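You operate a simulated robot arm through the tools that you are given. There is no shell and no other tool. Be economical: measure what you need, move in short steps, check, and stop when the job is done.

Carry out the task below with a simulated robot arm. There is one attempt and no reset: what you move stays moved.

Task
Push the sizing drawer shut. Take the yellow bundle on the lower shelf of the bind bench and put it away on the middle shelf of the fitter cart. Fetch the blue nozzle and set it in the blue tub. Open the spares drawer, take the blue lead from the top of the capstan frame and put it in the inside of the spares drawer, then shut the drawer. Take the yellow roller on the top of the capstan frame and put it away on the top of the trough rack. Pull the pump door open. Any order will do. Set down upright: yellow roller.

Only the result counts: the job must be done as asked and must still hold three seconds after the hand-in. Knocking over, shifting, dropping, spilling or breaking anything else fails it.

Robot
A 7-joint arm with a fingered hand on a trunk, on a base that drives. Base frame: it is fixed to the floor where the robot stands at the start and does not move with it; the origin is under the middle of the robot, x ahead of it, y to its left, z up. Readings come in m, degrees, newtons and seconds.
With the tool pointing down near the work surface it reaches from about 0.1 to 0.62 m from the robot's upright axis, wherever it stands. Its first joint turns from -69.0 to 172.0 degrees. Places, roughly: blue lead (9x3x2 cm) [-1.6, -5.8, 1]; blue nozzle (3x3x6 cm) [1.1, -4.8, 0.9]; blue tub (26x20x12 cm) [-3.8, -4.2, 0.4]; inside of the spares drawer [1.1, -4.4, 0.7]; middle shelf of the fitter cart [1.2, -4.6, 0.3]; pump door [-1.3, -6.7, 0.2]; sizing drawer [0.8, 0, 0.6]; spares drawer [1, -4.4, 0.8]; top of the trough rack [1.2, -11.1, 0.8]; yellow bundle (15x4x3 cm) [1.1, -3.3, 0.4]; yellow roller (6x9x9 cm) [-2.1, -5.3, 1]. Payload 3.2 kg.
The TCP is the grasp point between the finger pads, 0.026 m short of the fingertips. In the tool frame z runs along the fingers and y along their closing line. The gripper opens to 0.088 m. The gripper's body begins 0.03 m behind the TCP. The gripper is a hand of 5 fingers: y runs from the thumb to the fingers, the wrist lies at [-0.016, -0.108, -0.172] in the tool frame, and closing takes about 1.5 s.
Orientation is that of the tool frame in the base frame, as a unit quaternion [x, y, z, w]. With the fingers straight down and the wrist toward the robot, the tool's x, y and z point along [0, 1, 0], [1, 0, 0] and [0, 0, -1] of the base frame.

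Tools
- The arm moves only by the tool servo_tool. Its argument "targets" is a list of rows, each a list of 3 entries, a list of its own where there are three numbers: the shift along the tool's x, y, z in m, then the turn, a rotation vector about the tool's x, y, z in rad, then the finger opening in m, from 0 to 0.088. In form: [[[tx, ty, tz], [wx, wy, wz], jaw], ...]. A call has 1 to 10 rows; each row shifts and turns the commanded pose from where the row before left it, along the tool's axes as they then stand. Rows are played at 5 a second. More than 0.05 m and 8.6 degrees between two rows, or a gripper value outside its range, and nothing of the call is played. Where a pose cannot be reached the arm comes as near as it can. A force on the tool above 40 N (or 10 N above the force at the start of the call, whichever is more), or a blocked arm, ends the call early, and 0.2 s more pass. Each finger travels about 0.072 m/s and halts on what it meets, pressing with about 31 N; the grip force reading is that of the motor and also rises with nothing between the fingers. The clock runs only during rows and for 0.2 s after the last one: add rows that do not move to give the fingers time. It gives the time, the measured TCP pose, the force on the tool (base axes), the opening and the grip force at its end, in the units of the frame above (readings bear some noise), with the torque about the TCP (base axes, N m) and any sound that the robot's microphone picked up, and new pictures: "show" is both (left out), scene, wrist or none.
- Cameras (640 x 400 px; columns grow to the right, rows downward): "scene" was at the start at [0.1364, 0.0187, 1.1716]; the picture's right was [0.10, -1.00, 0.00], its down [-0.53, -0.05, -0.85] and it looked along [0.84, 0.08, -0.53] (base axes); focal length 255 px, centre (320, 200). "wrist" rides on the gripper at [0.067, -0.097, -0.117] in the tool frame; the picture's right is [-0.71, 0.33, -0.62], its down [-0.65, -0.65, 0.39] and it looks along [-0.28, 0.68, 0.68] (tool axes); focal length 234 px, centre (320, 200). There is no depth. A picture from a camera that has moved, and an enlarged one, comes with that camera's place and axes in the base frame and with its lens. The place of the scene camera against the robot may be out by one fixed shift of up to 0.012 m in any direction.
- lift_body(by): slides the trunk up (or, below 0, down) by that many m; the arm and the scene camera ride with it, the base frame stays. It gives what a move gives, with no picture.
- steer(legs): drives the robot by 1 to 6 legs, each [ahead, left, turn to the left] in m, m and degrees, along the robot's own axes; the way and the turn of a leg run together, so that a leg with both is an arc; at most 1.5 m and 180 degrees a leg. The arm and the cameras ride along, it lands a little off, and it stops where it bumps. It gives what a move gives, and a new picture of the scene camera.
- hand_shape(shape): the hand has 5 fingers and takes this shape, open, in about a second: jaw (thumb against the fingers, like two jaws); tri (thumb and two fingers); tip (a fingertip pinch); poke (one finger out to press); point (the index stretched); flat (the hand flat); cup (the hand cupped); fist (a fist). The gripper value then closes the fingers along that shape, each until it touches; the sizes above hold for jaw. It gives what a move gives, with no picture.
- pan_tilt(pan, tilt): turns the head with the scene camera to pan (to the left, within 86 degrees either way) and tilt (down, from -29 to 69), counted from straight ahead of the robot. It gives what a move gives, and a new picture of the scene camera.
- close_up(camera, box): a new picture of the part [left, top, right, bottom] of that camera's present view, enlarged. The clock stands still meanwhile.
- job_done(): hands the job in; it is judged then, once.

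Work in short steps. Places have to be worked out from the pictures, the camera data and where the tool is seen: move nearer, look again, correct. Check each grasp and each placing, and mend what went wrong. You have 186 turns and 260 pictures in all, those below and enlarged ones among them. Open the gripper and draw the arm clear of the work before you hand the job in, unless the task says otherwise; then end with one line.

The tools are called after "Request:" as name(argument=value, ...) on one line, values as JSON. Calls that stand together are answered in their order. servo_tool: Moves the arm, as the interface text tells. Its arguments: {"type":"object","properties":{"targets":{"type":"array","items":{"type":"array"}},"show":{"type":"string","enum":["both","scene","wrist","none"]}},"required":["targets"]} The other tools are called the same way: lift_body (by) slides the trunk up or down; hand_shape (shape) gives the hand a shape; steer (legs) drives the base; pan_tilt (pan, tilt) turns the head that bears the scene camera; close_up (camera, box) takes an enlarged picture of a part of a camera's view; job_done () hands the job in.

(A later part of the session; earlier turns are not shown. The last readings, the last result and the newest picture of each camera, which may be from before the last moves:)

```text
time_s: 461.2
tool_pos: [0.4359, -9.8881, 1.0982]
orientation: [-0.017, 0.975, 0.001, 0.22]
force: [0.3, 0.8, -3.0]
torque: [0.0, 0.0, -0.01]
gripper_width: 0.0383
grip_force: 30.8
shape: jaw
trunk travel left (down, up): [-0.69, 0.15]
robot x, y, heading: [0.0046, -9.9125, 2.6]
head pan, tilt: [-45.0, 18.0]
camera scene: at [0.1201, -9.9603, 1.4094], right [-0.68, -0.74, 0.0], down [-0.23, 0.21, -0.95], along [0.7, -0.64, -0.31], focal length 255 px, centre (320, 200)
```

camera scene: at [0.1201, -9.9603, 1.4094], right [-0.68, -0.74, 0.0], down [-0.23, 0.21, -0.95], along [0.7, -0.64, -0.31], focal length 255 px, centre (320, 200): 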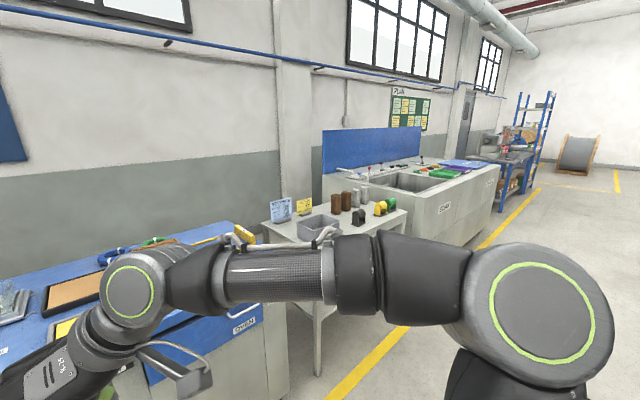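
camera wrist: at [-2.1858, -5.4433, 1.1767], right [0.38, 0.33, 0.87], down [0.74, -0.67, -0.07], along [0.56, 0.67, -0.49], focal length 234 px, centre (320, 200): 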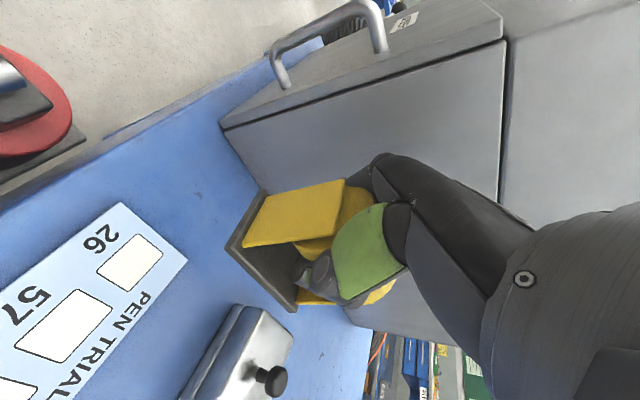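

The trough rack is the light table with the grey bin and other rollers, at ≈(1.1, -11.05). Moving in front of it.

Request:
steer(legs=[[-0.1, -1.15, -2.6]])

Request:
pan_tilt(pan=0, tilt=25)

```text
time_s: 467.0
tool_pos: [0.3648, -11.0384, 1.0976]
orientation: [0.002, 0.975, -0.003, 0.22]
force: [0.7, 0.5, -2.0]
torque: [0.04, 0.0, -0.02]
gripper_width: 0.0383
grip_force: 31.2
shape: jaw
trunk travel left (down, up): [-0.69, 0.15]
robot x, y, heading: [-0.0725, -11.0402, 0.2]
head pan, tilt: [-45.0, 18.0]
camera scene: at [0.0451, -11.0973, 1.4094], right [-0.7, -0.71, 0.0], down [-0.22, 0.22, -0.95], along [0.68, -0.67, -0.31], focal length 255 px, centre (320, 200)
```

scene: 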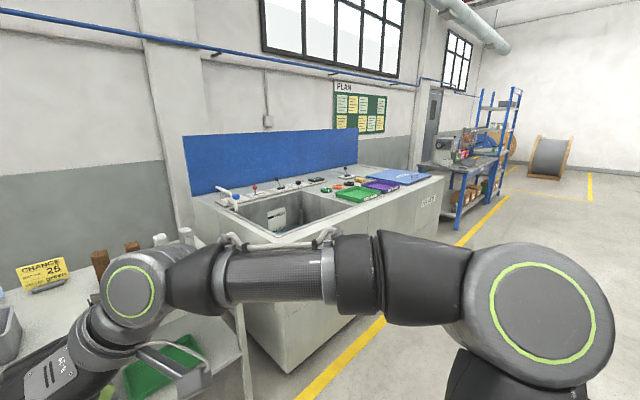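

```text
time_s: 468.1
tool_pos: [0.3631, -11.0388, 1.0987]
orientation: [0.003, 0.976, -0.003, 0.22]
force: [0.1, 0.4, -2.3]
torque: [0.04, 0.01, -0.01]
gripper_width: 0.0383
grip_force: 31.3
shape: jaw
trunk travel left (down, up): [-0.69, 0.15]
robot x, y, heading: [-0.0706, -11.0393, 0.3]
head pan, tilt: [0.0, 25.0]
camera scene: at [0.071, -11.0312, 1.3981], right [0.0, -1.0, 0.0], down [-0.42, 0.0, -0.91], along [0.91, 0.0, -0.42], focal length 255 px, centre (320, 200)
```

scene: 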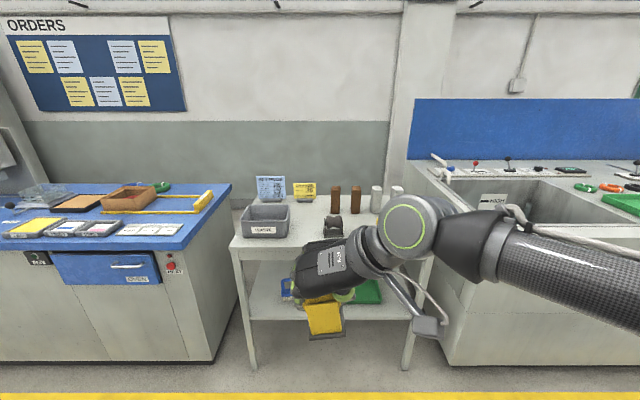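

I'll shift right 0.3 m to view the rack top without the arm in the way.

Request:
steer(legs=[[0, -0.35, 0]])

Request:
pan_tilt(pan=18, tilt=28)

Request:
close_up(camera="scene", box=[200, 120, 440, 270])

```text
time_s: 470.4
tool_pos: [0.3653, -11.3874, 1.099]
orientation: [0.002, 0.975, -0.003, 0.22]
force: [-0.5, -0.7, -2.5]
torque: [-0.02, 0.01, -0.03]
gripper_width: 0.0384
grip_force: 30.8
shape: jaw
trunk travel left (down, up): [-0.69, 0.15]
robot x, y, heading: [-0.0668, -11.3903, 0.0]
head pan, tilt: [0.0, 25.0]
camera scene: at [0.0724, -11.3808, 1.3981], right [0.0, -1.0, 0.0], down [-0.42, 0.0, -0.91], along [0.91, 0.0, -0.42], focal length 255 px, centre (320, 200)
```

scene: 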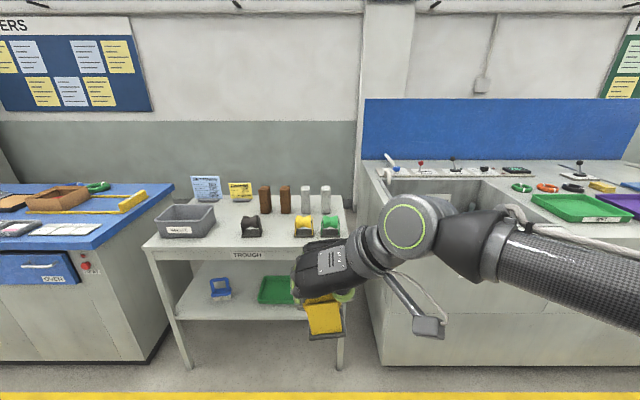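

```text
time_s: 471.2
tool_pos: [0.3661, -11.3882, 1.0982]
orientation: [0.003, 0.976, -0.003, 0.22]
force: [0.5, 0.9, -3.1]
torque: [0.05, 0.03, 0.0]
gripper_width: 0.0384
grip_force: 31.1
shape: jaw
trunk travel left (down, up): [-0.69, 0.15]
robot x, y, heading: [-0.0662, -11.3923, 0.3]
head pan, tilt: [18.0, 28.0]
camera scene: at [0.0669, -11.3523, 1.3933], right [0.31, -0.95, 0.0], down [-0.45, -0.15, -0.88], along [0.84, 0.28, -0.47], focal length 255 px, centre (320, 200)
```

scene: 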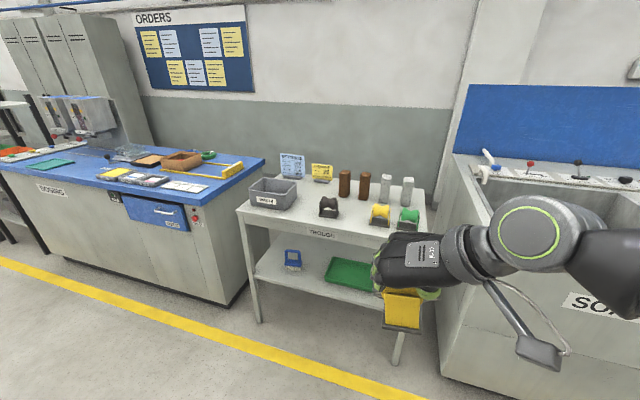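

```text
2.67 times, centred on (320, 195) of scene
camera zoom: at [0.0669, -11.3523, 1.3933], right [0.31, -0.95, 0.0], down [-0.45, -0.15, -0.88], along [0.84, 0.28, -0.47], focal length 679 px, centre (320, 213)
```

zoom: 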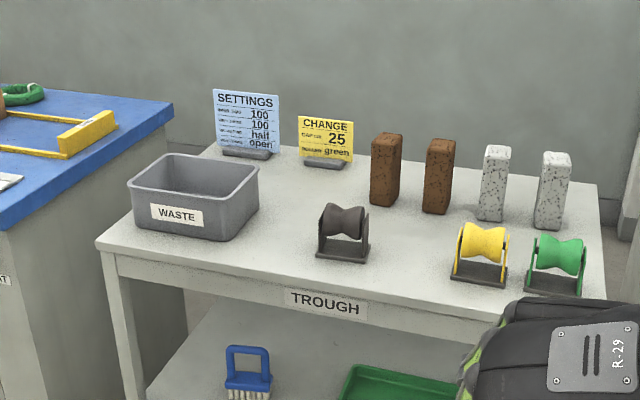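

Free slot: between the black and the yellow roller, set slightly back — about (1.06, -11.19). I'll align with it and move closer at height.

Request:
steer(legs=[[0.45, 0.2, 0]])

Request:
servo_tool(targets=[[[-0.036, 0, 0.017], [0, 0, 0], 0.0], [[-0.036, 0, 0.017], [0, 0, 0], 0.0]], show="both")

```text
time_s: 474.1
tool_pos: [0.8117, -11.188, 1.0978]
orientation: [0.003, 0.976, -0.002, 0.219]
force: [0.1, -0.6, -2.9]
torque: [0.04, 0.02, -0.05]
gripper_width: 0.0382
grip_force: 31.2
shape: jaw
trunk travel left (down, up): [-0.69, 0.15]
robot x, y, heading: [0.3763, -11.1905, 0.3]
head pan, tilt: [18.0, 28.0]
camera scene: at [0.5132, -11.1525, 1.3933], right [0.31, -0.95, 0.0], down [-0.45, -0.15, -0.88], along [0.84, 0.28, -0.47], focal length 255 px, centre (320, 200)
```

scene: 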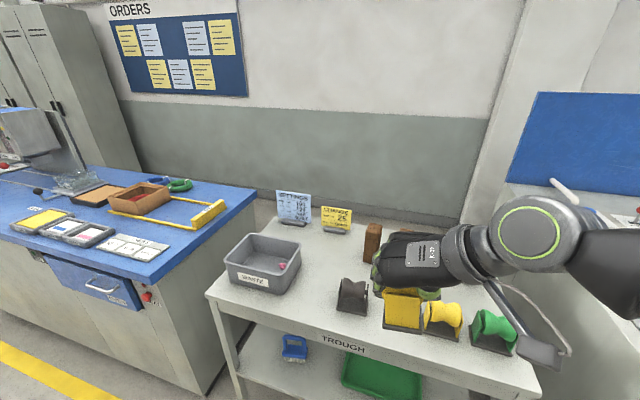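

```text
time_s: 474.7
tool_pos: [0.8925, -11.1895, 1.0988]
orientation: [0.003, 0.976, -0.002, 0.219]
force: [-1.0, 0.0, -3.3]
torque: [0.03, 0.01, 0.01]
gripper_width: 0.0382
grip_force: 30.9
shape: jaw
trunk travel left (down, up): [-0.69, 0.15]
robot x, y, heading: [0.3749, -11.1875, 0.3]
head pan, tilt: [18.0, 28.0]
camera scene: at [0.515, -11.1523, 1.393], right [0.31, -0.95, 0.0], down [-0.45, -0.15, -0.88], along [0.84, 0.28, -0.47], focal length 255 px, centre (320, 200)
camera wrist: at [0.7818, -11.2855, 1.1773], right [0.38, 0.33, 0.86], down [0.75, -0.66, -0.07], along [0.55, 0.67, -0.5], focal length 234 px, centre (320, 200)
```

scene: 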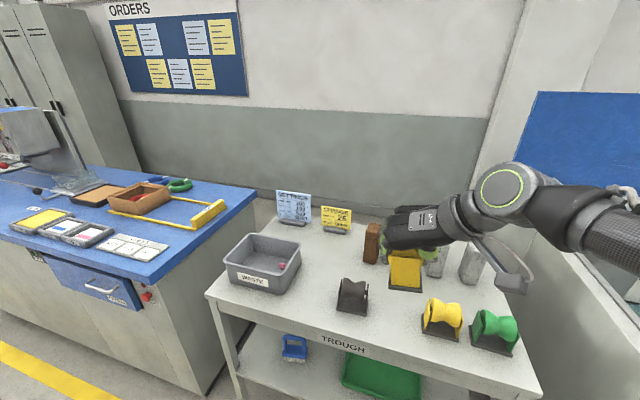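
wrist: 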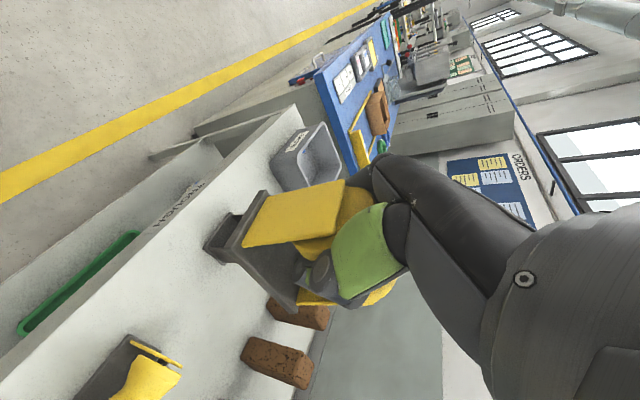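

Gap between black (y≥-11.127) and yellow (y≤-11.268) confirmed; table top ≈0.80. I'll position above (1.07, -11.198) at height first.

Request:
steer(legs=[[0.12, -0.008, 0]])

Request:
servo_tool(targets=[[[-0.027, 0, 0.013], [0, 0, 0], 0.0], [[-0.026, 0, 0.012], [0, 0, 0], 0.0]], show="both")

```text
time_s: 475.9
tool_pos: [1.0095, -11.1963, 1.1002]
orientation: [0.002, 0.976, -0.002, 0.22]
force: [-0.1, -0.6, -3.5]
torque: [0.03, 0.02, -0.01]
gripper_width: 0.0382
grip_force: 30.8
shape: jaw
trunk travel left (down, up): [-0.69, 0.15]
robot x, y, heading: [0.4996, -11.2001, 0.2]
head pan, tilt: [18.0, 28.0]
camera scene: at [0.6319, -11.1598, 1.3933], right [0.31, -0.95, 0.0], down [-0.45, -0.15, -0.88], along [0.84, 0.28, -0.47], focal length 255 px, centre (320, 200)
```

scene: 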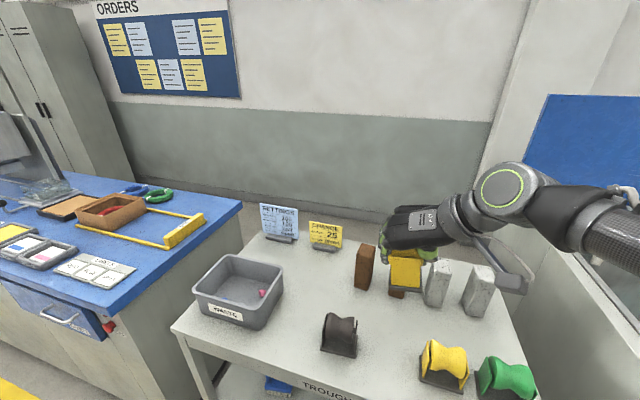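

```text
time_s: 476.5
tool_pos: [1.0718, -11.1962, 1.0978]
orientation: [0.003, 0.976, -0.003, 0.22]
force: [0.1, 0.1, -1.9]
torque: [0.05, 0.03, 0.05]
gripper_width: 0.0382
grip_force: 30.9
shape: jaw
trunk travel left (down, up): [-0.69, 0.15]
robot x, y, heading: [0.5004, -11.1982, 0.2]
head pan, tilt: [18.0, 28.0]
camera scene: at [0.6339, -11.1595, 1.393], right [0.31, -0.95, 0.0], down [-0.45, -0.15, -0.88], along [0.84, 0.28, -0.47], focal length 255 px, centre (320, 200)
camera wrist: at [0.9613, -11.2927, 1.1769], right [0.37, 0.33, 0.87], down [0.75, -0.66, -0.07], along [0.55, 0.68, -0.5], focal length 234 px, centre (320, 200)
```

scene: 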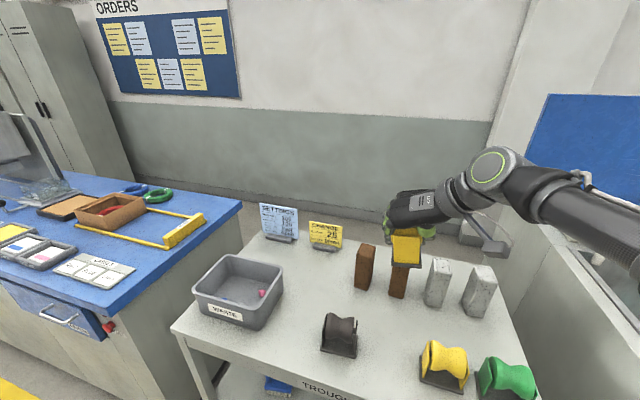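
wrist: 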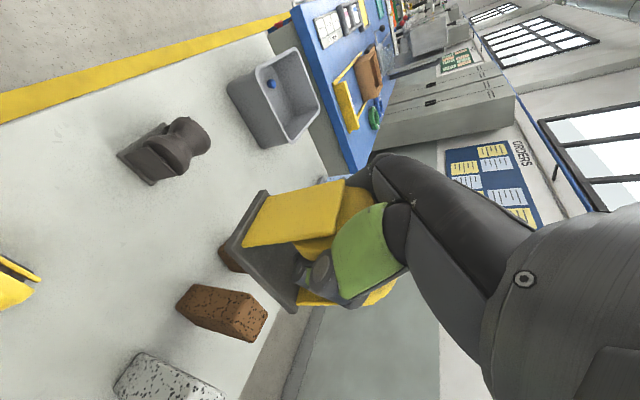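

Clear of the brown blocks (x≥1.19). Lowering with the trunk to just above the table.

Request:
lift_body(by=-0.2)

Request:
servo_tool(targets=[[[0, 0, 0], [0, 0, 0], 0.0]], show="both")

```text
time_s: 478.7
tool_pos: [1.071, -11.1965, 0.8995]
orientation: [0.003, 0.976, -0.003, 0.219]
force: [0.4, -0.3, -2.3]
torque: [0.03, 0.06, 0.02]
gripper_width: 0.0382
grip_force: 30.6
shape: jaw
trunk travel left (down, up): [-0.49, 0.35]
robot x, y, heading: [0.4939, -11.1994, 0.4]
head pan, tilt: [18.0, 28.0]
```

```text
time_s: 479.1
tool_pos: [1.0709, -11.1957, 0.897]
orientation: [0.003, 0.976, -0.003, 0.219]
force: [0.0, 0.2, -3.4]
torque: [0.01, 0.0, 0.0]
gripper_width: 0.0379
grip_force: 30.9
shape: jaw
trunk travel left (down, up): [-0.49, 0.35]
robot x, y, heading: [0.5006, -11.1961, 0.3]
head pan, tilt: [18.0, 28.0]
camera scene: at [0.6319, -11.1599, 1.1933], right [0.31, -0.95, 0.0], down [-0.45, -0.15, -0.88], along [0.84, 0.28, -0.47], focal length 255 px, centre (320, 200)
camera wrist: at [0.9594, -11.293, 0.9776], right [0.37, 0.33, 0.87], down [0.75, -0.66, -0.07], along [0.55, 0.68, -0.49], focal length 234 px, centre (320, 200)
```

scene: 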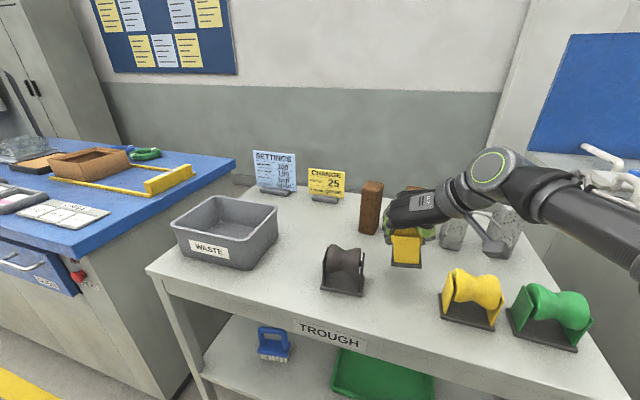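
wrist: 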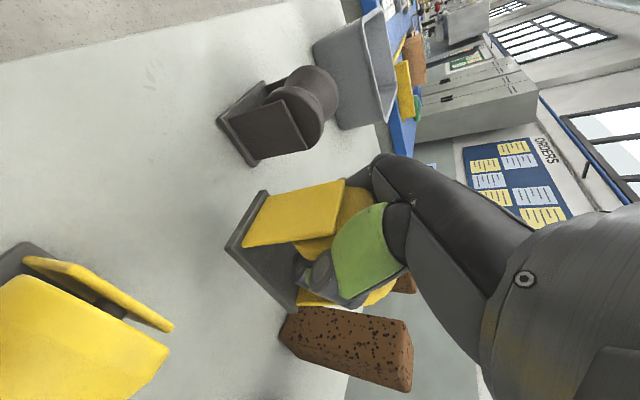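

I'll pull back 1.5 cm for more margin to the brown block and lower in steps to contact.

Request:
servo_tool(targets=[[[0.0135, 0, -0.0065], [0, 0, 0], 0.0], [[0.0086, 0, 0.018], [0, 0, 0], 0.0], [[0.0065, 0, 0.0135], [0, 0, 0], 0.0], [[0.003, 0, 0.006], [0, 0, 0], 0.0]], show="wrist")

```text
time_s: 480.1
tool_pos: [1.0552, -11.1968, 0.8562]
orientation: [0.003, 0.975, -0.003, 0.221]
force: [0.1, -1.1, -3.0]
torque: [0.02, 0.03, 0.01]
gripper_width: 0.0379
grip_force: 30.9
shape: jaw
trunk travel left (down, up): [-0.49, 0.35]
robot x, y, heading: [0.4979, -11.1979, 0.2]
head pan, tilt: [18.0, 28.0]
camera wrist: at [0.9438, -11.2939, 0.9361], right [0.37, 0.33, 0.87], down [0.75, -0.66, -0.07], along [0.55, 0.68, -0.49], focal length 234 px, centre (320, 200)
```

wrist: 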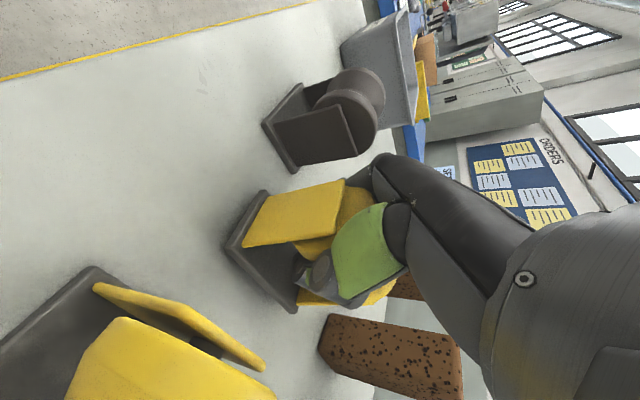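

Still free (force unchanged). Continuing down in 4 mm steps.

Request:
servo_tool(targets=[[[0.0017, 0, 0.0036], [0, 0, 0], 0.0], [[0.0017, 0, 0.0036], [0, 0, 0], 0.0], [[0, 0, 0], [0, 0, 0], 0.0]], show="none")

Request:
servo_tool(targets=[[[0.0017, 0, 0.0036], [0, 0, 0], 0.0], [[0, 0, 0], [0, 0, 0], 0.0]], show="none")

```text
time_s: 480.9
tool_pos: [1.0562, -11.1968, 0.8512]
orientation: [0.003, 0.975, -0.001, 0.221]
force: [2.0, -1.0, 5.6]
torque: [0.03, 0.21, 0.0]
gripper_width: 0.0381
grip_force: 31.1
shape: jaw
trunk travel left (down, up): [-0.49, 0.35]
robot x, y, heading: [0.4965, -11.1982, 0.2]
head pan, tilt: [18.0, 28.0]
```

```text
time_s: 481.5
tool_pos: [1.0551, -11.1971, 0.849]
orientation: [0.004, 0.975, 0.0, 0.224]
force: [8.3, -2.2, 20.7]
torque: [0.25, 0.48, -0.04]
gripper_width: 0.0379
grip_force: 31.1
shape: jaw
trunk travel left (down, up): [-0.49, 0.35]
robot x, y, heading: [0.4981, -11.1947, 0.3]
head pan, tilt: [18.0, 28.0]
```

Roller is on the table (20 N). Ease up slightly and open gently.

Request:
servo_tool(targets=[[[-0.0012, 0, -0.0026], [0, 0, 0], 0.0], [[0, 0, 0], [0, 0, 0], 0.04], [[0, 0, 0], [0, 0, 0], 0.048], [[0, 0, 0], [0, 0, 0], 0.056], [[0, 0, 0], [0, 0, 0], 0.06], [[0, 0, 0], [0, 0, 0], 0.06]], show="both")

```text
time_s: 482.9
tool_pos: [1.0544, -11.1962, 0.8487]
orientation: [0.003, 0.976, -0.002, 0.22]
force: [0.3, 0.2, 0.1]
torque: [0.01, 0.02, 0.01]
gripper_width: 0.0595
grip_force: 0.1
shape: jaw
trunk travel left (down, up): [-0.49, 0.35]
robot x, y, heading: [0.4989, -11.1986, 0.5]
head pan, tilt: [18.0, 28.0]
camera scene: at [0.6313, -11.1599, 1.1933], right [0.31, -0.95, 0.0], down [-0.45, -0.15, -0.88], along [0.84, 0.28, -0.47], focal length 255 px, centre (320, 200)
camera wrist: at [0.9433, -11.2935, 0.9274], right [0.37, 0.33, 0.87], down [0.75, -0.66, -0.07], along [0.55, 0.68, -0.49], focal length 234 px, centre (320, 200)
```

scene: 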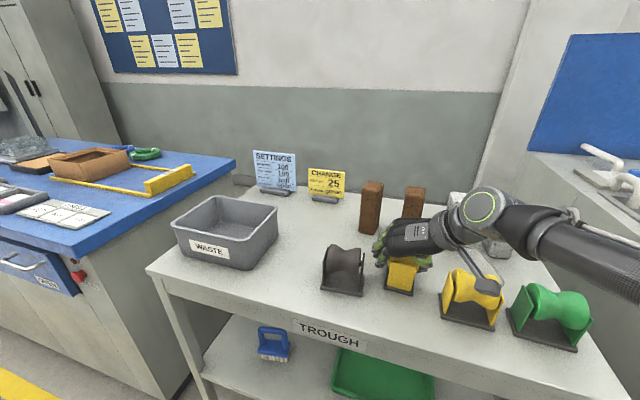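
wrist: 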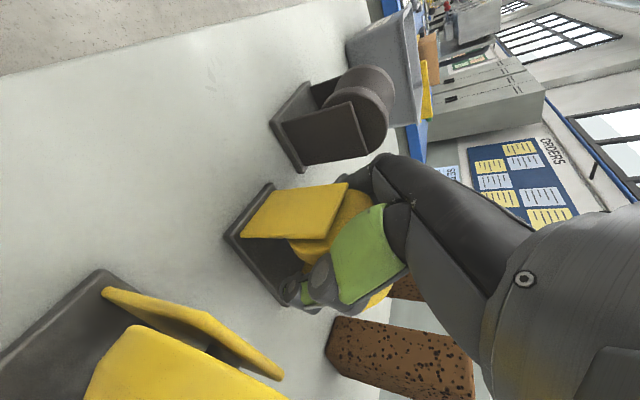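

The roller stands upright on its base. Lifting the hand straight up.

Request:
servo_tool(targets=[[[0, 0, 0], [0, 0, 0], 0.066], [[-0.0043, 0, -0.009], [0, 0, 0], 0.066], [[-0.0086, 0, -0.018], [0, 0, 0], 0.066], [[-0.013, 0, -0.027], [0, 0, 0], 0.066], [[-0.013, 0, -0.027], [0, 0, 0], 0.066], [[-0.013, 0, -0.027], [0, 0, 0], 0.066]], show="both")

```text
time_s: 484.3
tool_pos: [1.0551, -11.1974, 0.9713]
orientation: [0.002, 0.975, -0.002, 0.221]
force: [-0.4, -1.0, 0.3]
torque: [0.02, -0.04, -0.01]
gripper_width: 0.0656
grip_force: 0.1
shape: jaw
trunk travel left (down, up): [-0.49, 0.35]
robot x, y, heading: [0.4939, -11.1959, 0.5]
head pan, tilt: [18.0, 28.0]
camera scene: at [0.6312, -11.1596, 1.1933], right [0.31, -0.95, 0.0], down [-0.45, -0.15, -0.88], along [0.84, 0.28, -0.47], focal length 255 px, centre (320, 200)
camera wrist: at [0.9449, -11.2935, 1.0494], right [0.37, 0.33, 0.87], down [0.75, -0.66, -0.07], along [0.55, 0.68, -0.49], focal length 234 px, centre (320, 200)
```

scene: 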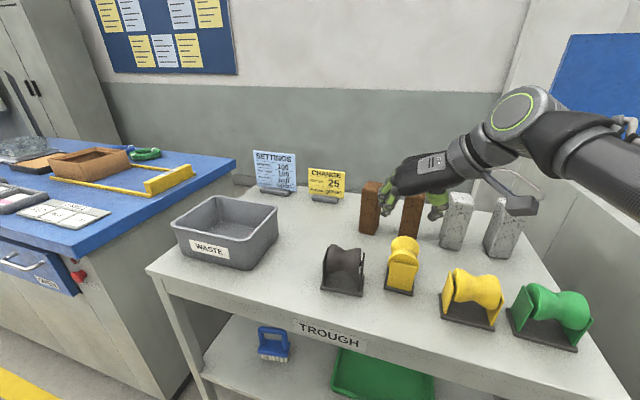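
wrist: 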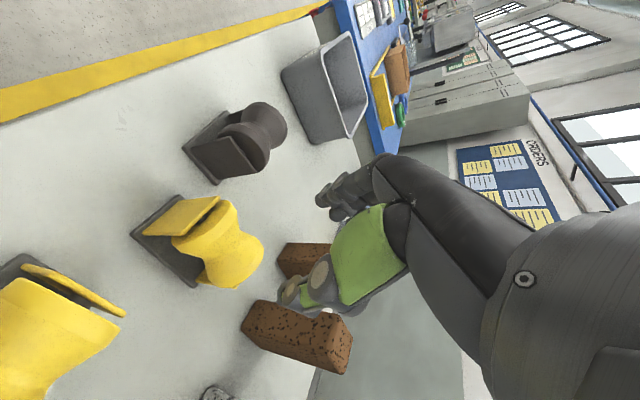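

Roller placed upright and free-standing. Now to the pump door: back off, turn around, and go to y≈-6.7.

Request:
steer(legs=[[-0.55, 0, 0], [0, 1.5, 0], [0, 1.5, 0]])

Request:
servo_tool(targets=[[[0.036, 0, -0.017], [0, 0, 0], 0.066], [[0.036, 0, -0.017], [0, 0, 0], 0.066], [[0.036, 0, -0.017], [0, 0, 0], 0.066], [[0.036, 0, -0.017], [0, 0, 0], 0.066]], show="none")

Request:
steer(legs=[[0, 1.2, 0], [0, 0, 179]])

Request:
pan_tilt(pan=0, tilt=35)

```text
time_s: 501.3
tool_pos: [0.4578, -8.2388, 0.9699]
orientation: [0.0, 0.975, -0.002, 0.22]
force: [0.5, 0.3, -0.8]
torque: [-0.03, 0.03, -0.01]
gripper_width: 0.0655
grip_force: 0.1
shape: jaw
trunk travel left (down, up): [-0.49, 0.35]
robot x, y, heading: [-0.1015, -8.245, 0.5]
head pan, tilt: [18.0, 28.0]
camera scene: at [0.0326, -8.2033, 1.1933], right [0.32, -0.95, 0.0], down [-0.45, -0.15, -0.88], along [0.84, 0.28, -0.47], focal length 255 px, centre (320, 200)
```

scene: 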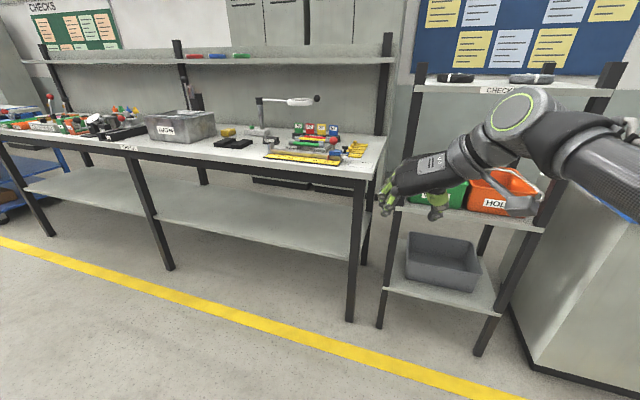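

```text
time_s: 502.3
tool_pos: [0.2984, -8.2399, 0.9703]
orientation: [0.0, 0.975, -0.001, 0.221]
force: [-0.1, -0.3, -0.2]
torque: [0.02, 0.01, 0.01]
gripper_width: 0.0653
grip_force: 0.0
shape: jaw
trunk travel left (down, up): [-0.49, 0.35]
robot x, y, heading: [-0.0995, -8.2474, 0.4]
head pan, tilt: [18.0, 28.0]
```

```text
time_s: 516.0
tool_pos: [-0.509, -7.0481, 0.9693]
orientation: [0.975, 0.027, -0.22, 0.005]
force: [-0.4, -0.9, 0.5]
torque: [0.0, -0.01, 0.01]
gripper_width: 0.0656
grip_force: 0.1
shape: jaw
trunk travel left (down, up): [-0.49, 0.35]
robot x, y, heading: [-0.1114, -7.0201, -176.5]
head pan, tilt: [18.0, 28.0]
camera scene: at [-0.247, -7.0493, 1.1933], right [-0.37, 0.93, 0.0], down [0.44, 0.17, -0.88], along [-0.82, -0.33, -0.47], focal length 255 px, centre (320, 200)
```

scene: 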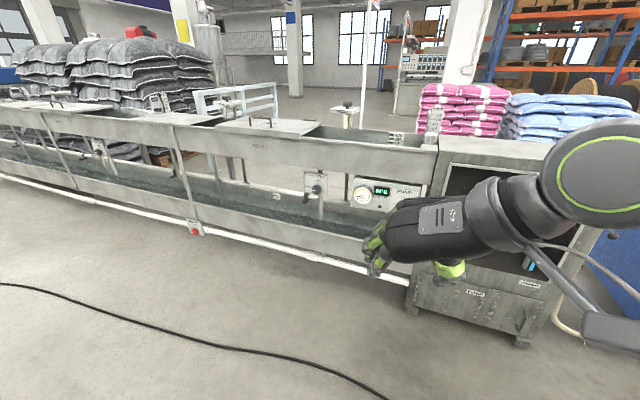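

```text
time_s: 516.8
tool_pos: [-0.5086, -7.0486, 0.969]
orientation: [0.975, 0.026, -0.22, 0.005]
force: [0.5, 1.0, 0.4]
torque: [0.01, 0.01, -0.03]
gripper_width: 0.0656
grip_force: 0.0
shape: jaw
trunk travel left (down, up): [-0.49, 0.35]
robot x, y, heading: [-0.1103, -7.0245, -176.3]
head pan, tilt: [0.0, 35.0]
camera scene: at [-0.2502, -7.0213, 1.1824], right [-0.07, 1.0, 0.0], down [0.57, 0.04, -0.82], along [-0.82, -0.05, -0.57], focal length 255 px, centre (320, 200)
```

scene: 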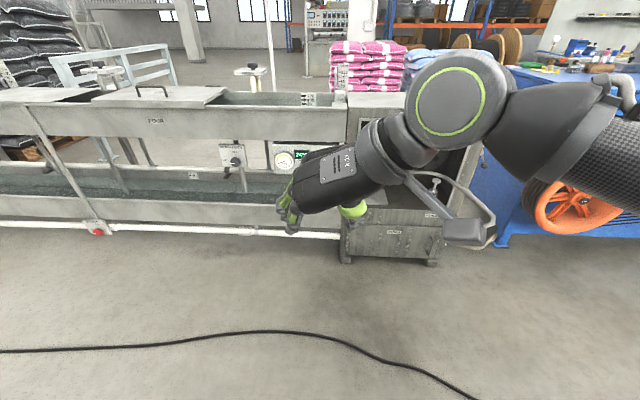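

I'll shift right along the aisle so the arm doesn't hide the pump cabinet, and look at its door.

Request:
steer(legs=[[0, -0.75, -3.6]])

Request:
pan_tilt(pan=24, tilt=38)

Request:
close_up(camera="scene", box=[220, 90, 460, 260])

```text
time_s: 520.8
tool_pos: [-0.5304, -6.2828, 0.9704]
orientation: [0.975, -0.009, -0.22, -0.005]
force: [-0.4, 0.2, 0.3]
torque: [-0.03, 0.01, -0.03]
gripper_width: 0.0655
grip_force: 0.1
shape: jaw
trunk travel left (down, up): [-0.49, 0.35]
robot x, y, heading: [-0.1312, -6.2876, 179.3]
head pan, tilt: [0.0, 35.0]
camera scene: at [-0.2707, -6.2749, 1.1824], right [0.01, 1.0, 0.0], down [0.57, -0.01, -0.82], along [-0.82, 0.01, -0.57], focal length 255 px, centre (320, 200)
```

scene: 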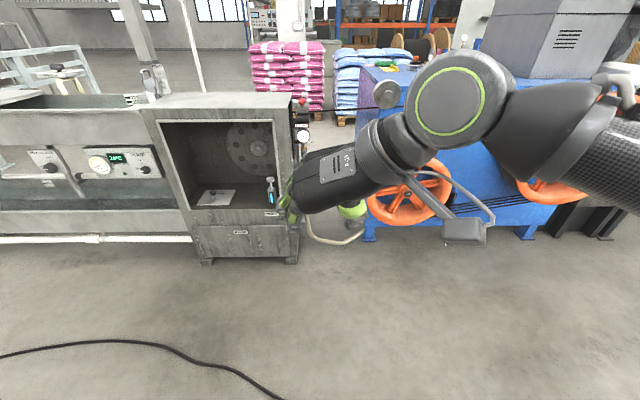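

```text
time_s: 521.7
tool_pos: [-0.5292, -6.2817, 0.9693]
orientation: [0.975, -0.01, -0.22, -0.004]
force: [0.1, -0.1, 0.4]
torque: [0.0, 0.02, 0.01]
gripper_width: 0.0657
grip_force: 0.1
shape: jaw
trunk travel left (down, up): [-0.49, 0.35]
robot x, y, heading: [-0.1309, -6.2842, 179.4]
head pan, tilt: [24.0, 38.0]
camera scene: at [-0.2619, -6.3103, 1.1778], right [-0.4, 0.92, 0.0], down [0.56, 0.24, -0.79], along [-0.72, -0.31, -0.62], focal length 255 px, centre (320, 200)
```

scene: 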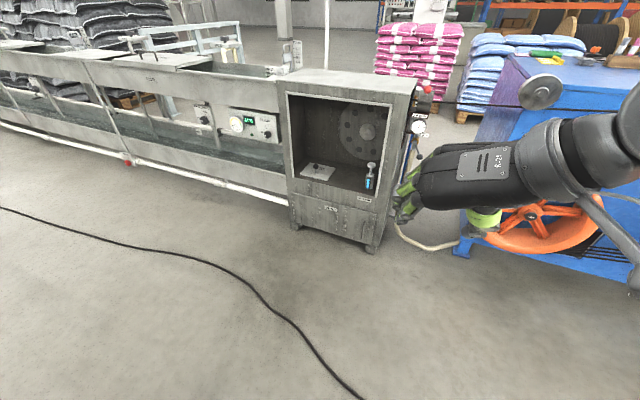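

```text
2.35 times, centred on (340, 175) of scene
camera zoom: at [-0.2619, -6.3103, 1.1778], right [-0.4, 0.92, 0.0], down [0.56, 0.24, -0.79], along [-0.72, -0.31, -0.62], focal length 599 px, centre (273, 259)
```

zoom: 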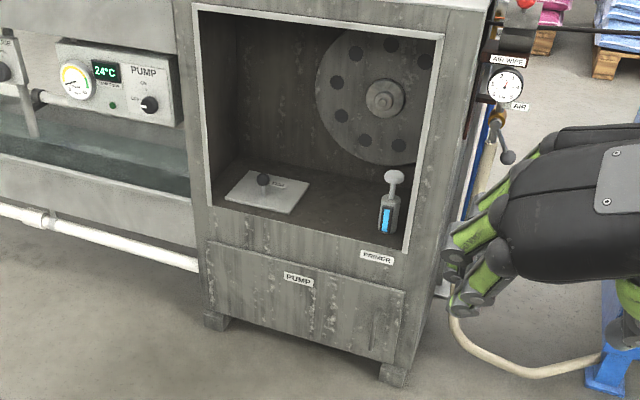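

The PUMP door is the lower panel (y -6.9…-6.45, z≈0.1–0.3), apparently with a vertical handle near its right edge. Lowering and moving closer for a look.

Request:
lift_body(by=-0.4)

Request:
close_up(camera="scene", box=[240, 60, 420, 180])

```text
time_s: 525.5
tool_pos: [-0.5293, -6.2825, 0.5688]
orientation: [0.975, -0.01, -0.22, -0.004]
force: [0.1, 0.4, -1.1]
torque: [0.01, 0.0, 0.0]
gripper_width: 0.0657
grip_force: 0.1
shape: jaw
trunk travel left (down, up): [-0.09, 0.75]
robot x, y, heading: [-0.1318, -6.2872, 179.5]
head pan, tilt: [24.0, 38.0]
```

```text
3.33 times, centred on (330, 120) of scene
camera zoom: at [-0.2618, -6.3105, 0.7778], right [-0.4, 0.92, 0.0], down [0.56, 0.24, -0.79], along [-0.72, -0.31, -0.62], focal length 849 px, centre (287, 467)
```

zoom: 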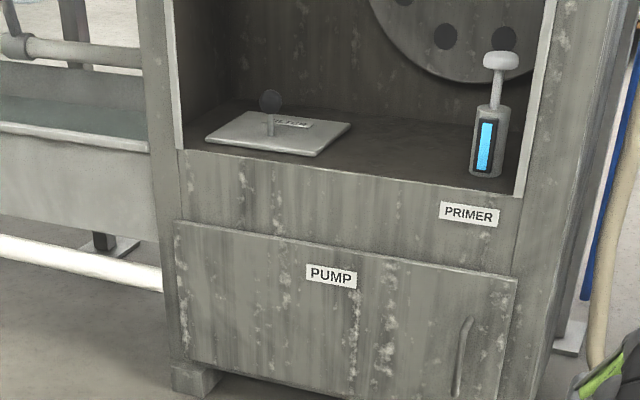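

The handle is a vertical bar at about (-1.27, -6.483), z 0.12–0.24. I'll use the tip shape with closing line horizontal, tilt the fingers ~60° forward, and bring the hand low.

Request:
hand_shape(shape="tip")

Request:
servo_tool(targets=[[[-0.04, 0, 0.02], [0, -0.143, 0], 0.05], [[-0.04, 0, 0.03], [0, -0.143, 0], 0.05], [[-0.02, 0, 0.03], [0, -0.143, 0], 0.05], [[0, 0, 0], [0, -0.143, 0], 0.05], [[0, 0, 0], [0, -0.03, 0], 0.05]], show="none")

Request:
lift_body(by=-0.085)

Request:
servo_tool(targets=[[[0.035, 0, 0.02], [0, 0, 0], 0.05], [[0.035, 0, 0.02], [0, 0, 0], 0.05], [[0.035, 0, 0.02], [0, 0, 0], 0.05], [[0.035, 0, 0.02], [0, 0, 0], 0.05], [[0.035, 0, 0.02], [0, 0, 0], 0.05], [[0.035, 0, 0.02], [0, 0, 0], 0.05], [[0.02, 0, 0.01], [0, 0, 0], 0.05]], show="both")

```text
time_s: 526.4
tool_pos: [-0.5303, -6.2822, 0.5701]
orientation: [0.975, -0.009, -0.221, -0.004]
force: [-0.1, 0.2, -0.6]
torque: [0.0, 0.05, 0.04]
gripper_width: 0.0878
grip_force: 0.0
shape: tip
trunk travel left (down, up): [-0.09, 0.75]
robot x, y, heading: [-0.1269, -6.2914, 179.5]
head pan, tilt: [24.0, 38.0]
```

```text
time_s: 527.6
tool_pos: [-0.6587, -6.281, 0.5549]
orientation: [0.866, -0.008, -0.5, -0.006]
force: [0.4, -0.2, 0.5]
torque: [0.0, 0.03, 0.0]
gripper_width: 0.0506
grip_force: 0.0
shape: tip
trunk travel left (down, up): [-0.09, 0.75]
robot x, y, heading: [-0.1343, -6.2879, 179.8]
head pan, tilt: [24.0, 38.0]
```

```text
time_s: 528.8
tool_pos: [-0.6595, -6.281, 0.4712]
orientation: [0.866, -0.008, -0.5, -0.008]
force: [0.4, -0.3, 0.5]
torque: [-0.01, 0.02, 0.0]
gripper_width: 0.0506
grip_force: 0.1
shape: tip
trunk travel left (down, up): [-0.005, 0.835]
robot x, y, heading: [-0.1276, -6.286, 179.4]
head pan, tilt: [24.0, 38.0]
```

```text
time_s: 530.4
tool_pos: [-0.6573, -6.2784, 0.2058]
orientation: [0.866, -0.009, -0.499, -0.007]
force: [-0.7, -1.1, 0.4]
torque: [-0.01, 0.01, 0.01]
gripper_width: 0.0505
grip_force: 0.1
shape: tip
trunk travel left (down, up): [-0.005, 0.835]
robot x, y, heading: [-0.1317, -6.2869, 179.5]
head pan, tilt: [24.0, 38.0]
camera scene: at [-0.2618, -6.3104, 0.6928], right [-0.4, 0.92, 0.0], down [0.56, 0.24, -0.79], along [-0.72, -0.31, -0.62], focal length 255 px, centre (320, 200)
camera wrist: at [-0.5206, -6.1845, 0.2083], right [0.18, -0.34, 0.92], down [-0.65, 0.67, 0.37], along [-0.74, -0.67, -0.1], focal length 234 px, centre (320, 200)
```

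scene: 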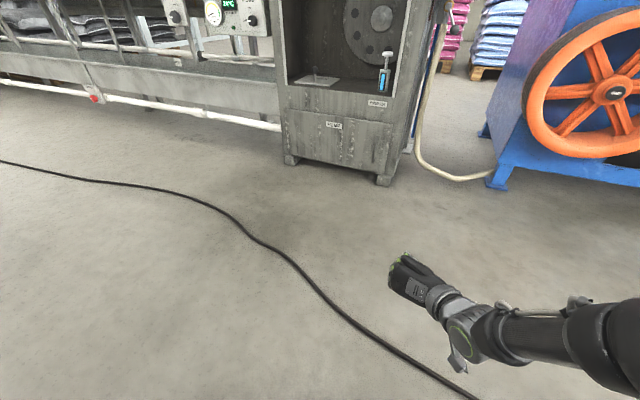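
wrist: 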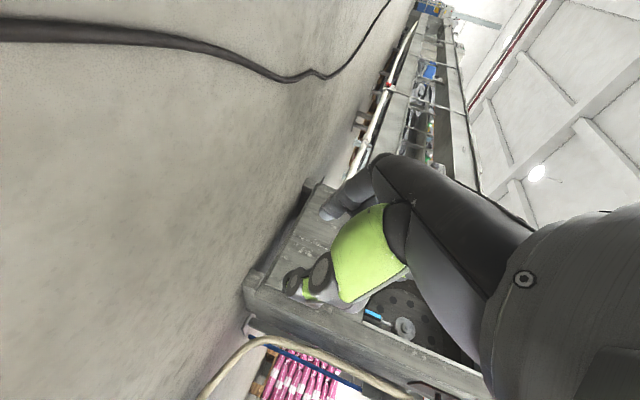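

Hand is low and forward. Strafe left 0.20 and forward 0.42 to just short of the handle.

Request:
steer(legs=[[0, 0.203, 0.5], [0.42, 0, 0]])

Request:
servo_tool(targets=[[[0, 0, 0], [0, 0, 0], 0.05]], show="wrist")

Request:
close_up(camera="scene", box=[260, 80, 500, 240])

```text
time_s: 534.2
tool_pos: [-1.0772, -6.4856, 0.2065]
orientation: [0.866, -0.005, -0.499, -0.005]
force: [0.3, 0.0, 0.4]
torque: [-0.01, -0.01, -0.02]
gripper_width: 0.0503
grip_force: 0.2
shape: tip
trunk travel left (down, up): [-0.005, 0.835]
robot x, y, heading: [-0.5493, -6.4873, 179.8]
head pan, tilt: [24.0, 38.0]
camera scene: at [-0.6815, -6.5143, 0.6928], right [-0.4, 0.91, 0.0], down [0.56, 0.25, -0.79], along [-0.72, -0.32, -0.62], focal length 255 px, centre (320, 200)
```

scene: 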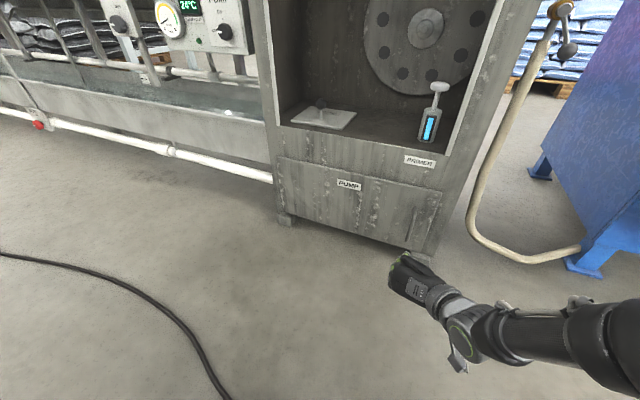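

```text
time_s: 534.6
tool_pos: [-1.0771, -6.4868, 0.2056]
orientation: [0.866, -0.005, -0.499, -0.004]
force: [0.0, 0.0, 0.4]
torque: [-0.03, -0.01, 0.05]
gripper_width: 0.0507
grip_force: 0.0
shape: tip
trunk travel left (down, up): [-0.005, 0.835]
robot x, y, heading: [-0.5496, -6.4892, 179.8]
head pan, tilt: [24.0, 38.0]
camera wrist: at [-0.9412, -6.3902, 0.2086], right [0.18, -0.34, 0.92], down [-0.65, 0.66, 0.37], along [-0.74, -0.67, -0.1], focal length 234 px, centre (320, 200)
```

wrist: 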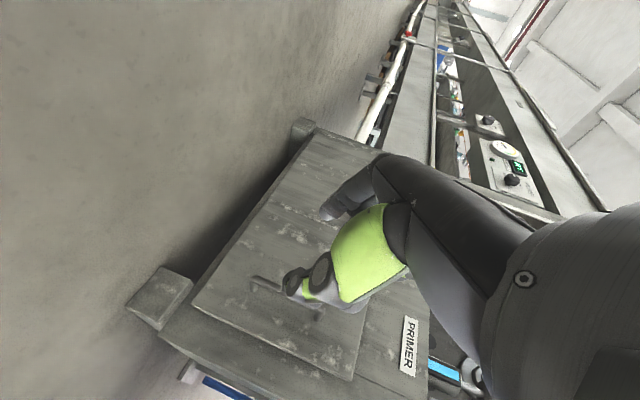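

```text
2.50 times, centred on (380, 160) of scene
camera zoom: at [-0.6815, -6.5143, 0.6928], right [-0.4, 0.91, 0.0], down [0.56, 0.25, -0.79], along [-0.72, -0.32, -0.62], focal length 637 px, centre (170, 300)
```

zoom: 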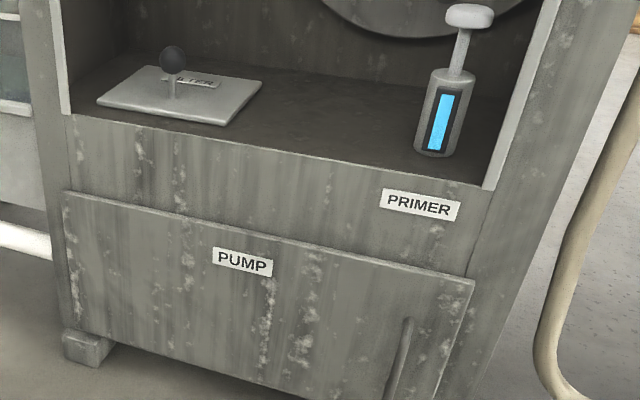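

Handle bar at y≈-6.497, x≈-1.27, z 0.13–0.235. Driving 0.14 forward, then fine approach with the arm.

Request:
steer(legs=[[0.14, 0.008, 0]])

Request:
servo_tool(targets=[[[-0.002, 0, 0.012], [0, 0, 0], 0.05], [[0.004, 0, 0.002], [0, 0, 0], 0.05]], show="wrist")

Request:
close_up(camera="wrist", box=[180, 160, 420, 340])

```text
time_s: 535.9
tool_pos: [-1.2178, -6.493, 0.2058]
orientation: [0.867, -0.006, -0.499, -0.006]
force: [0.3, -0.4, 0.7]
torque: [-0.01, -0.02, -0.03]
gripper_width: 0.0504
grip_force: 0.0
shape: tip
trunk travel left (down, up): [-0.005, 0.835]
robot x, y, heading: [-0.6863, -6.4977, 179.7]
head pan, tilt: [24.0, 38.0]
camera scene: at [-0.8206, -6.5216, 0.6928], right [-0.4, 0.92, 0.0], down [0.56, 0.25, -0.79], along [-0.72, -0.32, -0.62], focal length 255 px, centre (320, 200)
```

scene: 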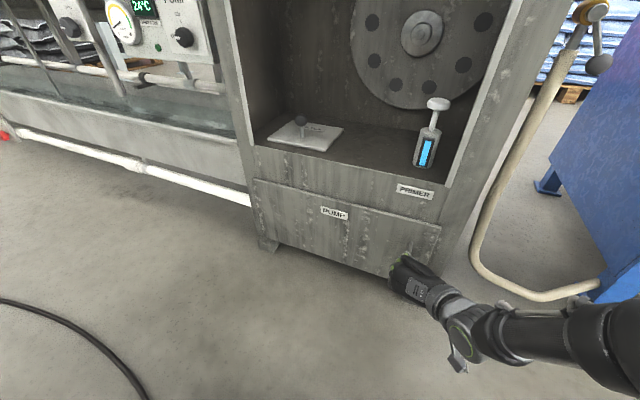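

```text
time_s: 536.5
tool_pos: [-1.2277, -6.4911, 0.1977]
orientation: [0.866, -0.006, -0.5, -0.006]
force: [0.0, -0.8, -0.2]
torque: [-0.01, -0.02, -0.01]
gripper_width: 0.0507
grip_force: 0.1
shape: tip
trunk travel left (down, up): [-0.005, 0.835]
robot x, y, heading: [-0.6903, -6.4937, 179.7]
head pan, tilt: [24.0, 38.0]
camera wrist: at [-1.0919, -6.3965, 0.2005], right [0.18, -0.34, 0.92], down [-0.65, 0.66, 0.37], along [-0.74, -0.67, -0.1], focal length 234 px, centre (320, 200)
```

wrist: 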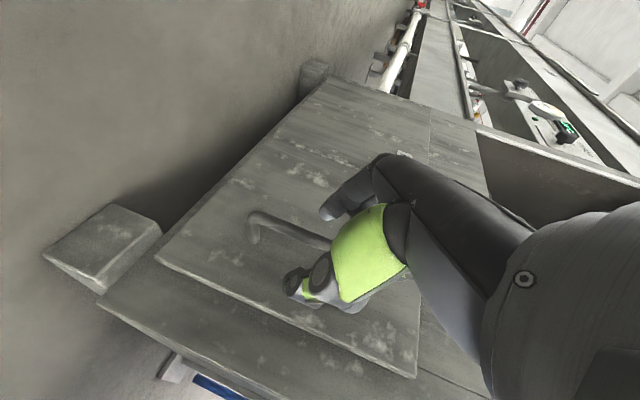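

```text
2.22 times, centred on (300, 250) of wrist
camera zoom: at [-1.0919, -6.3965, 0.2005], right [0.18, -0.34, 0.92], down [-0.65, 0.66, 0.37], along [-0.74, -0.67, -0.1], focal length 520 px, centre (364, 89)
```

zoom: 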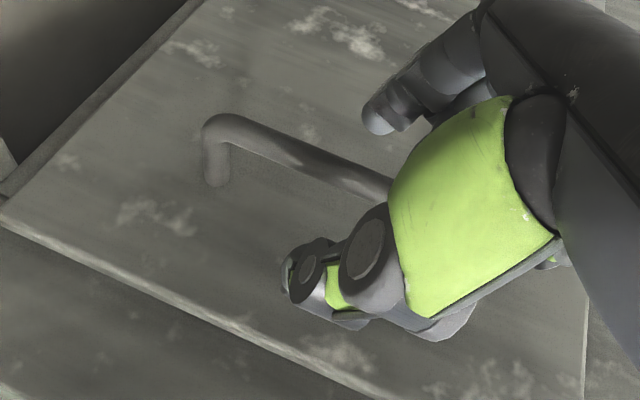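

Handle bar now measured at (-1.257, -6.501), spanning z≈0.13–0.23. Moving in 3 cm, left 1 cm, down 1.5 cm, and closing.

Request:
servo_tool(targets=[[[0.0, 0.01, 0.01], [0, 0, 0], 0.05], [[-0.005, 0, 0.026], [0, 0, 0], 0.05], [[0, 0, 0], [0, 0, 0], 0.03], [[0, 0, 0], [0, 0, 0], 0.0], [[0, 0, 0], [0, 0, 0], 0.0], [[0, 0, 0], [0, 0, 0], 0.0]], show="none")

Request:
close_up(camera="wrist", box=[180, 160, 420, 340])

```text
time_s: 537.1
tool_pos: [-1.2484, -6.5111, 0.1869]
orientation: [0.866, 0.004, -0.5, 0.002]
force: [18.0, -8.0, 6.7]
torque: [0.4, 0.75, -0.13]
gripper_width: 0.0505
grip_force: 0.1
shape: tip
trunk travel left (down, up): [-0.005, 0.835]
robot x, y, heading: [-0.6856, -6.4984, 179.8]
head pan, tilt: [24.0, 38.0]
stopped in row 2: the force on the tool passed its limit at 50 N (the readings are from after the stop); the commanded pose is now the measured one
```

```text
2.22 times, centred on (300, 250) of wrist
camera zoom: at [-1.1154, -6.412, 0.1886], right [0.19, -0.33, 0.92], down [-0.67, 0.65, 0.37], along [-0.72, -0.69, -0.1], focal length 520 px, centre (364, 89)
```

zoom: 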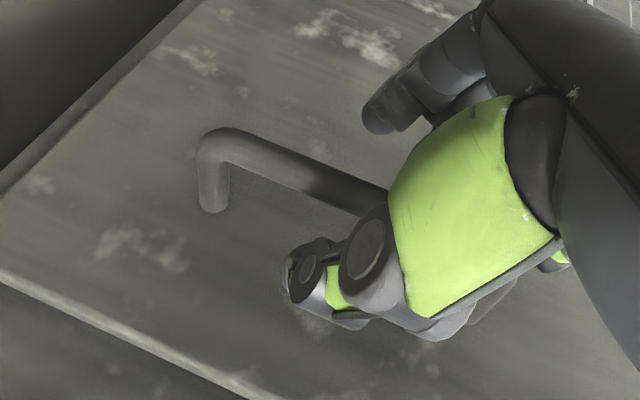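

The curled fingers touch the bar's upper part, but the bar is already between thumb and index (within ~1 cm of the pinch point). I'll ease back 3 mm and close here.

Request:
servo_tool(targets=[[[0.0015, -0.004, -0.0026], [0, 0, 0], 0.05], [[0, 0, 0], [0, 0, 0], 0.03], [[0, 0, 0], [0, 0, 0], 0.01], [[0, 0, 0], [0, 0, 0], 0.0], [[0, 0, 0], [0, 0, 0], 0.0], [[0, 0, 0], [0, 0, 0], 0.0]], show="none")

Request:
close_up(camera="wrist", box=[180, 160, 420, 340])

```text
time_s: 538.5
tool_pos: [-1.2474, -6.5075, 0.187]
orientation: [0.866, 0.004, -0.5, 0.003]
force: [14.4, -24.4, 7.8]
torque: [1.12, 1.37, -0.02]
gripper_width: 0.0
grip_force: 31.4
shape: tip
trunk travel left (down, up): [-0.005, 0.835]
robot x, y, heading: [-0.6907, -6.4985, 179.7]
head pan, tilt: [24.0, 38.0]
```

```text
2.22 times, centred on (300, 250) of wrist
camera zoom: at [-1.1135, -6.4086, 0.1885], right [0.19, -0.33, 0.92], down [-0.67, 0.65, 0.37], along [-0.72, -0.69, -0.1], focal length 520 px, centre (364, 89)
```

zoom: 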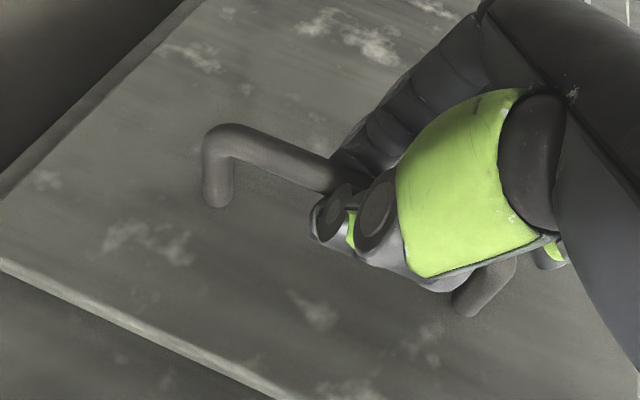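

The index and thumb have closed around the bar. Pulling back gently.

Request:
servo_tool(targets=[[[0.01, 0, -0.017], [0, 0, 0], 0.0], [[0.01, 0, -0.017], [0, 0, 0], 0.0], [[0.01, 0, -0.017], [0, 0, 0], 0.0]], show="wrist")

Request:
close_up(camera="scene", box=[220, 140, 480, 310])

```text
time_s: 539.3
tool_pos: [-1.1865, -6.5073, 0.1859]
orientation: [0.865, 0.005, -0.501, 0.006]
force: [-7.8, -36.6, 0.7]
torque: [0.46, 1.39, 0.33]
gripper_width: 0.0052
grip_force: 31.0
shape: tip
trunk travel left (down, up): [-0.005, 0.835]
robot x, y, heading: [-0.6902, -6.4963, 180.1]
head pan, tilt: [24.0, 38.0]
camera wrist: at [-1.0533, -6.4086, 0.1877], right [0.19, -0.32, 0.93], down [-0.67, 0.65, 0.37], along [-0.72, -0.69, -0.09], focal length 234 px, centre (320, 200)
```

wrist: 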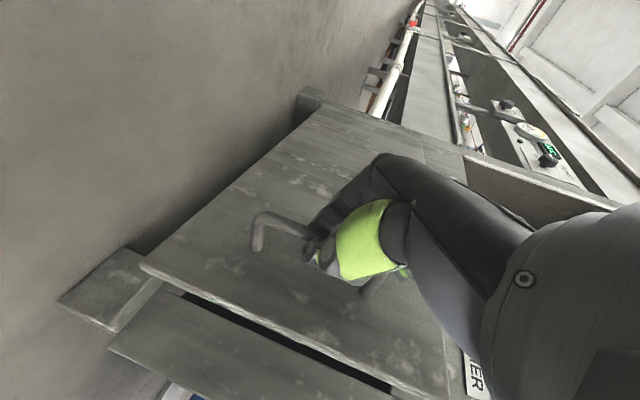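

```text
2.35 times, centred on (350, 225) of scene
camera zoom: at [-0.8202, -6.5225, 0.6928], right [-0.4, 0.91, 0.0], down [0.56, 0.25, -0.79], along [-0.72, -0.32, -0.62], focal length 599 px, centre (249, 141)
```

zoom: 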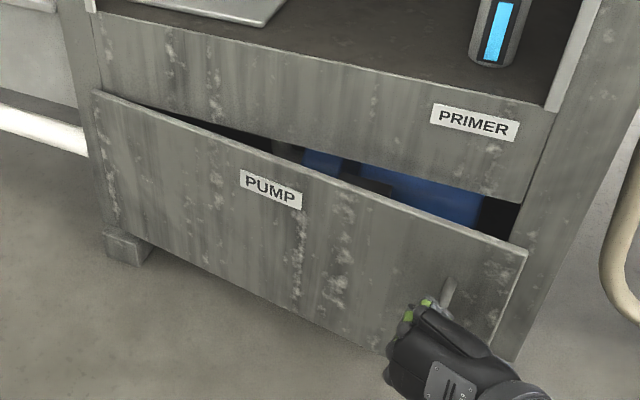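

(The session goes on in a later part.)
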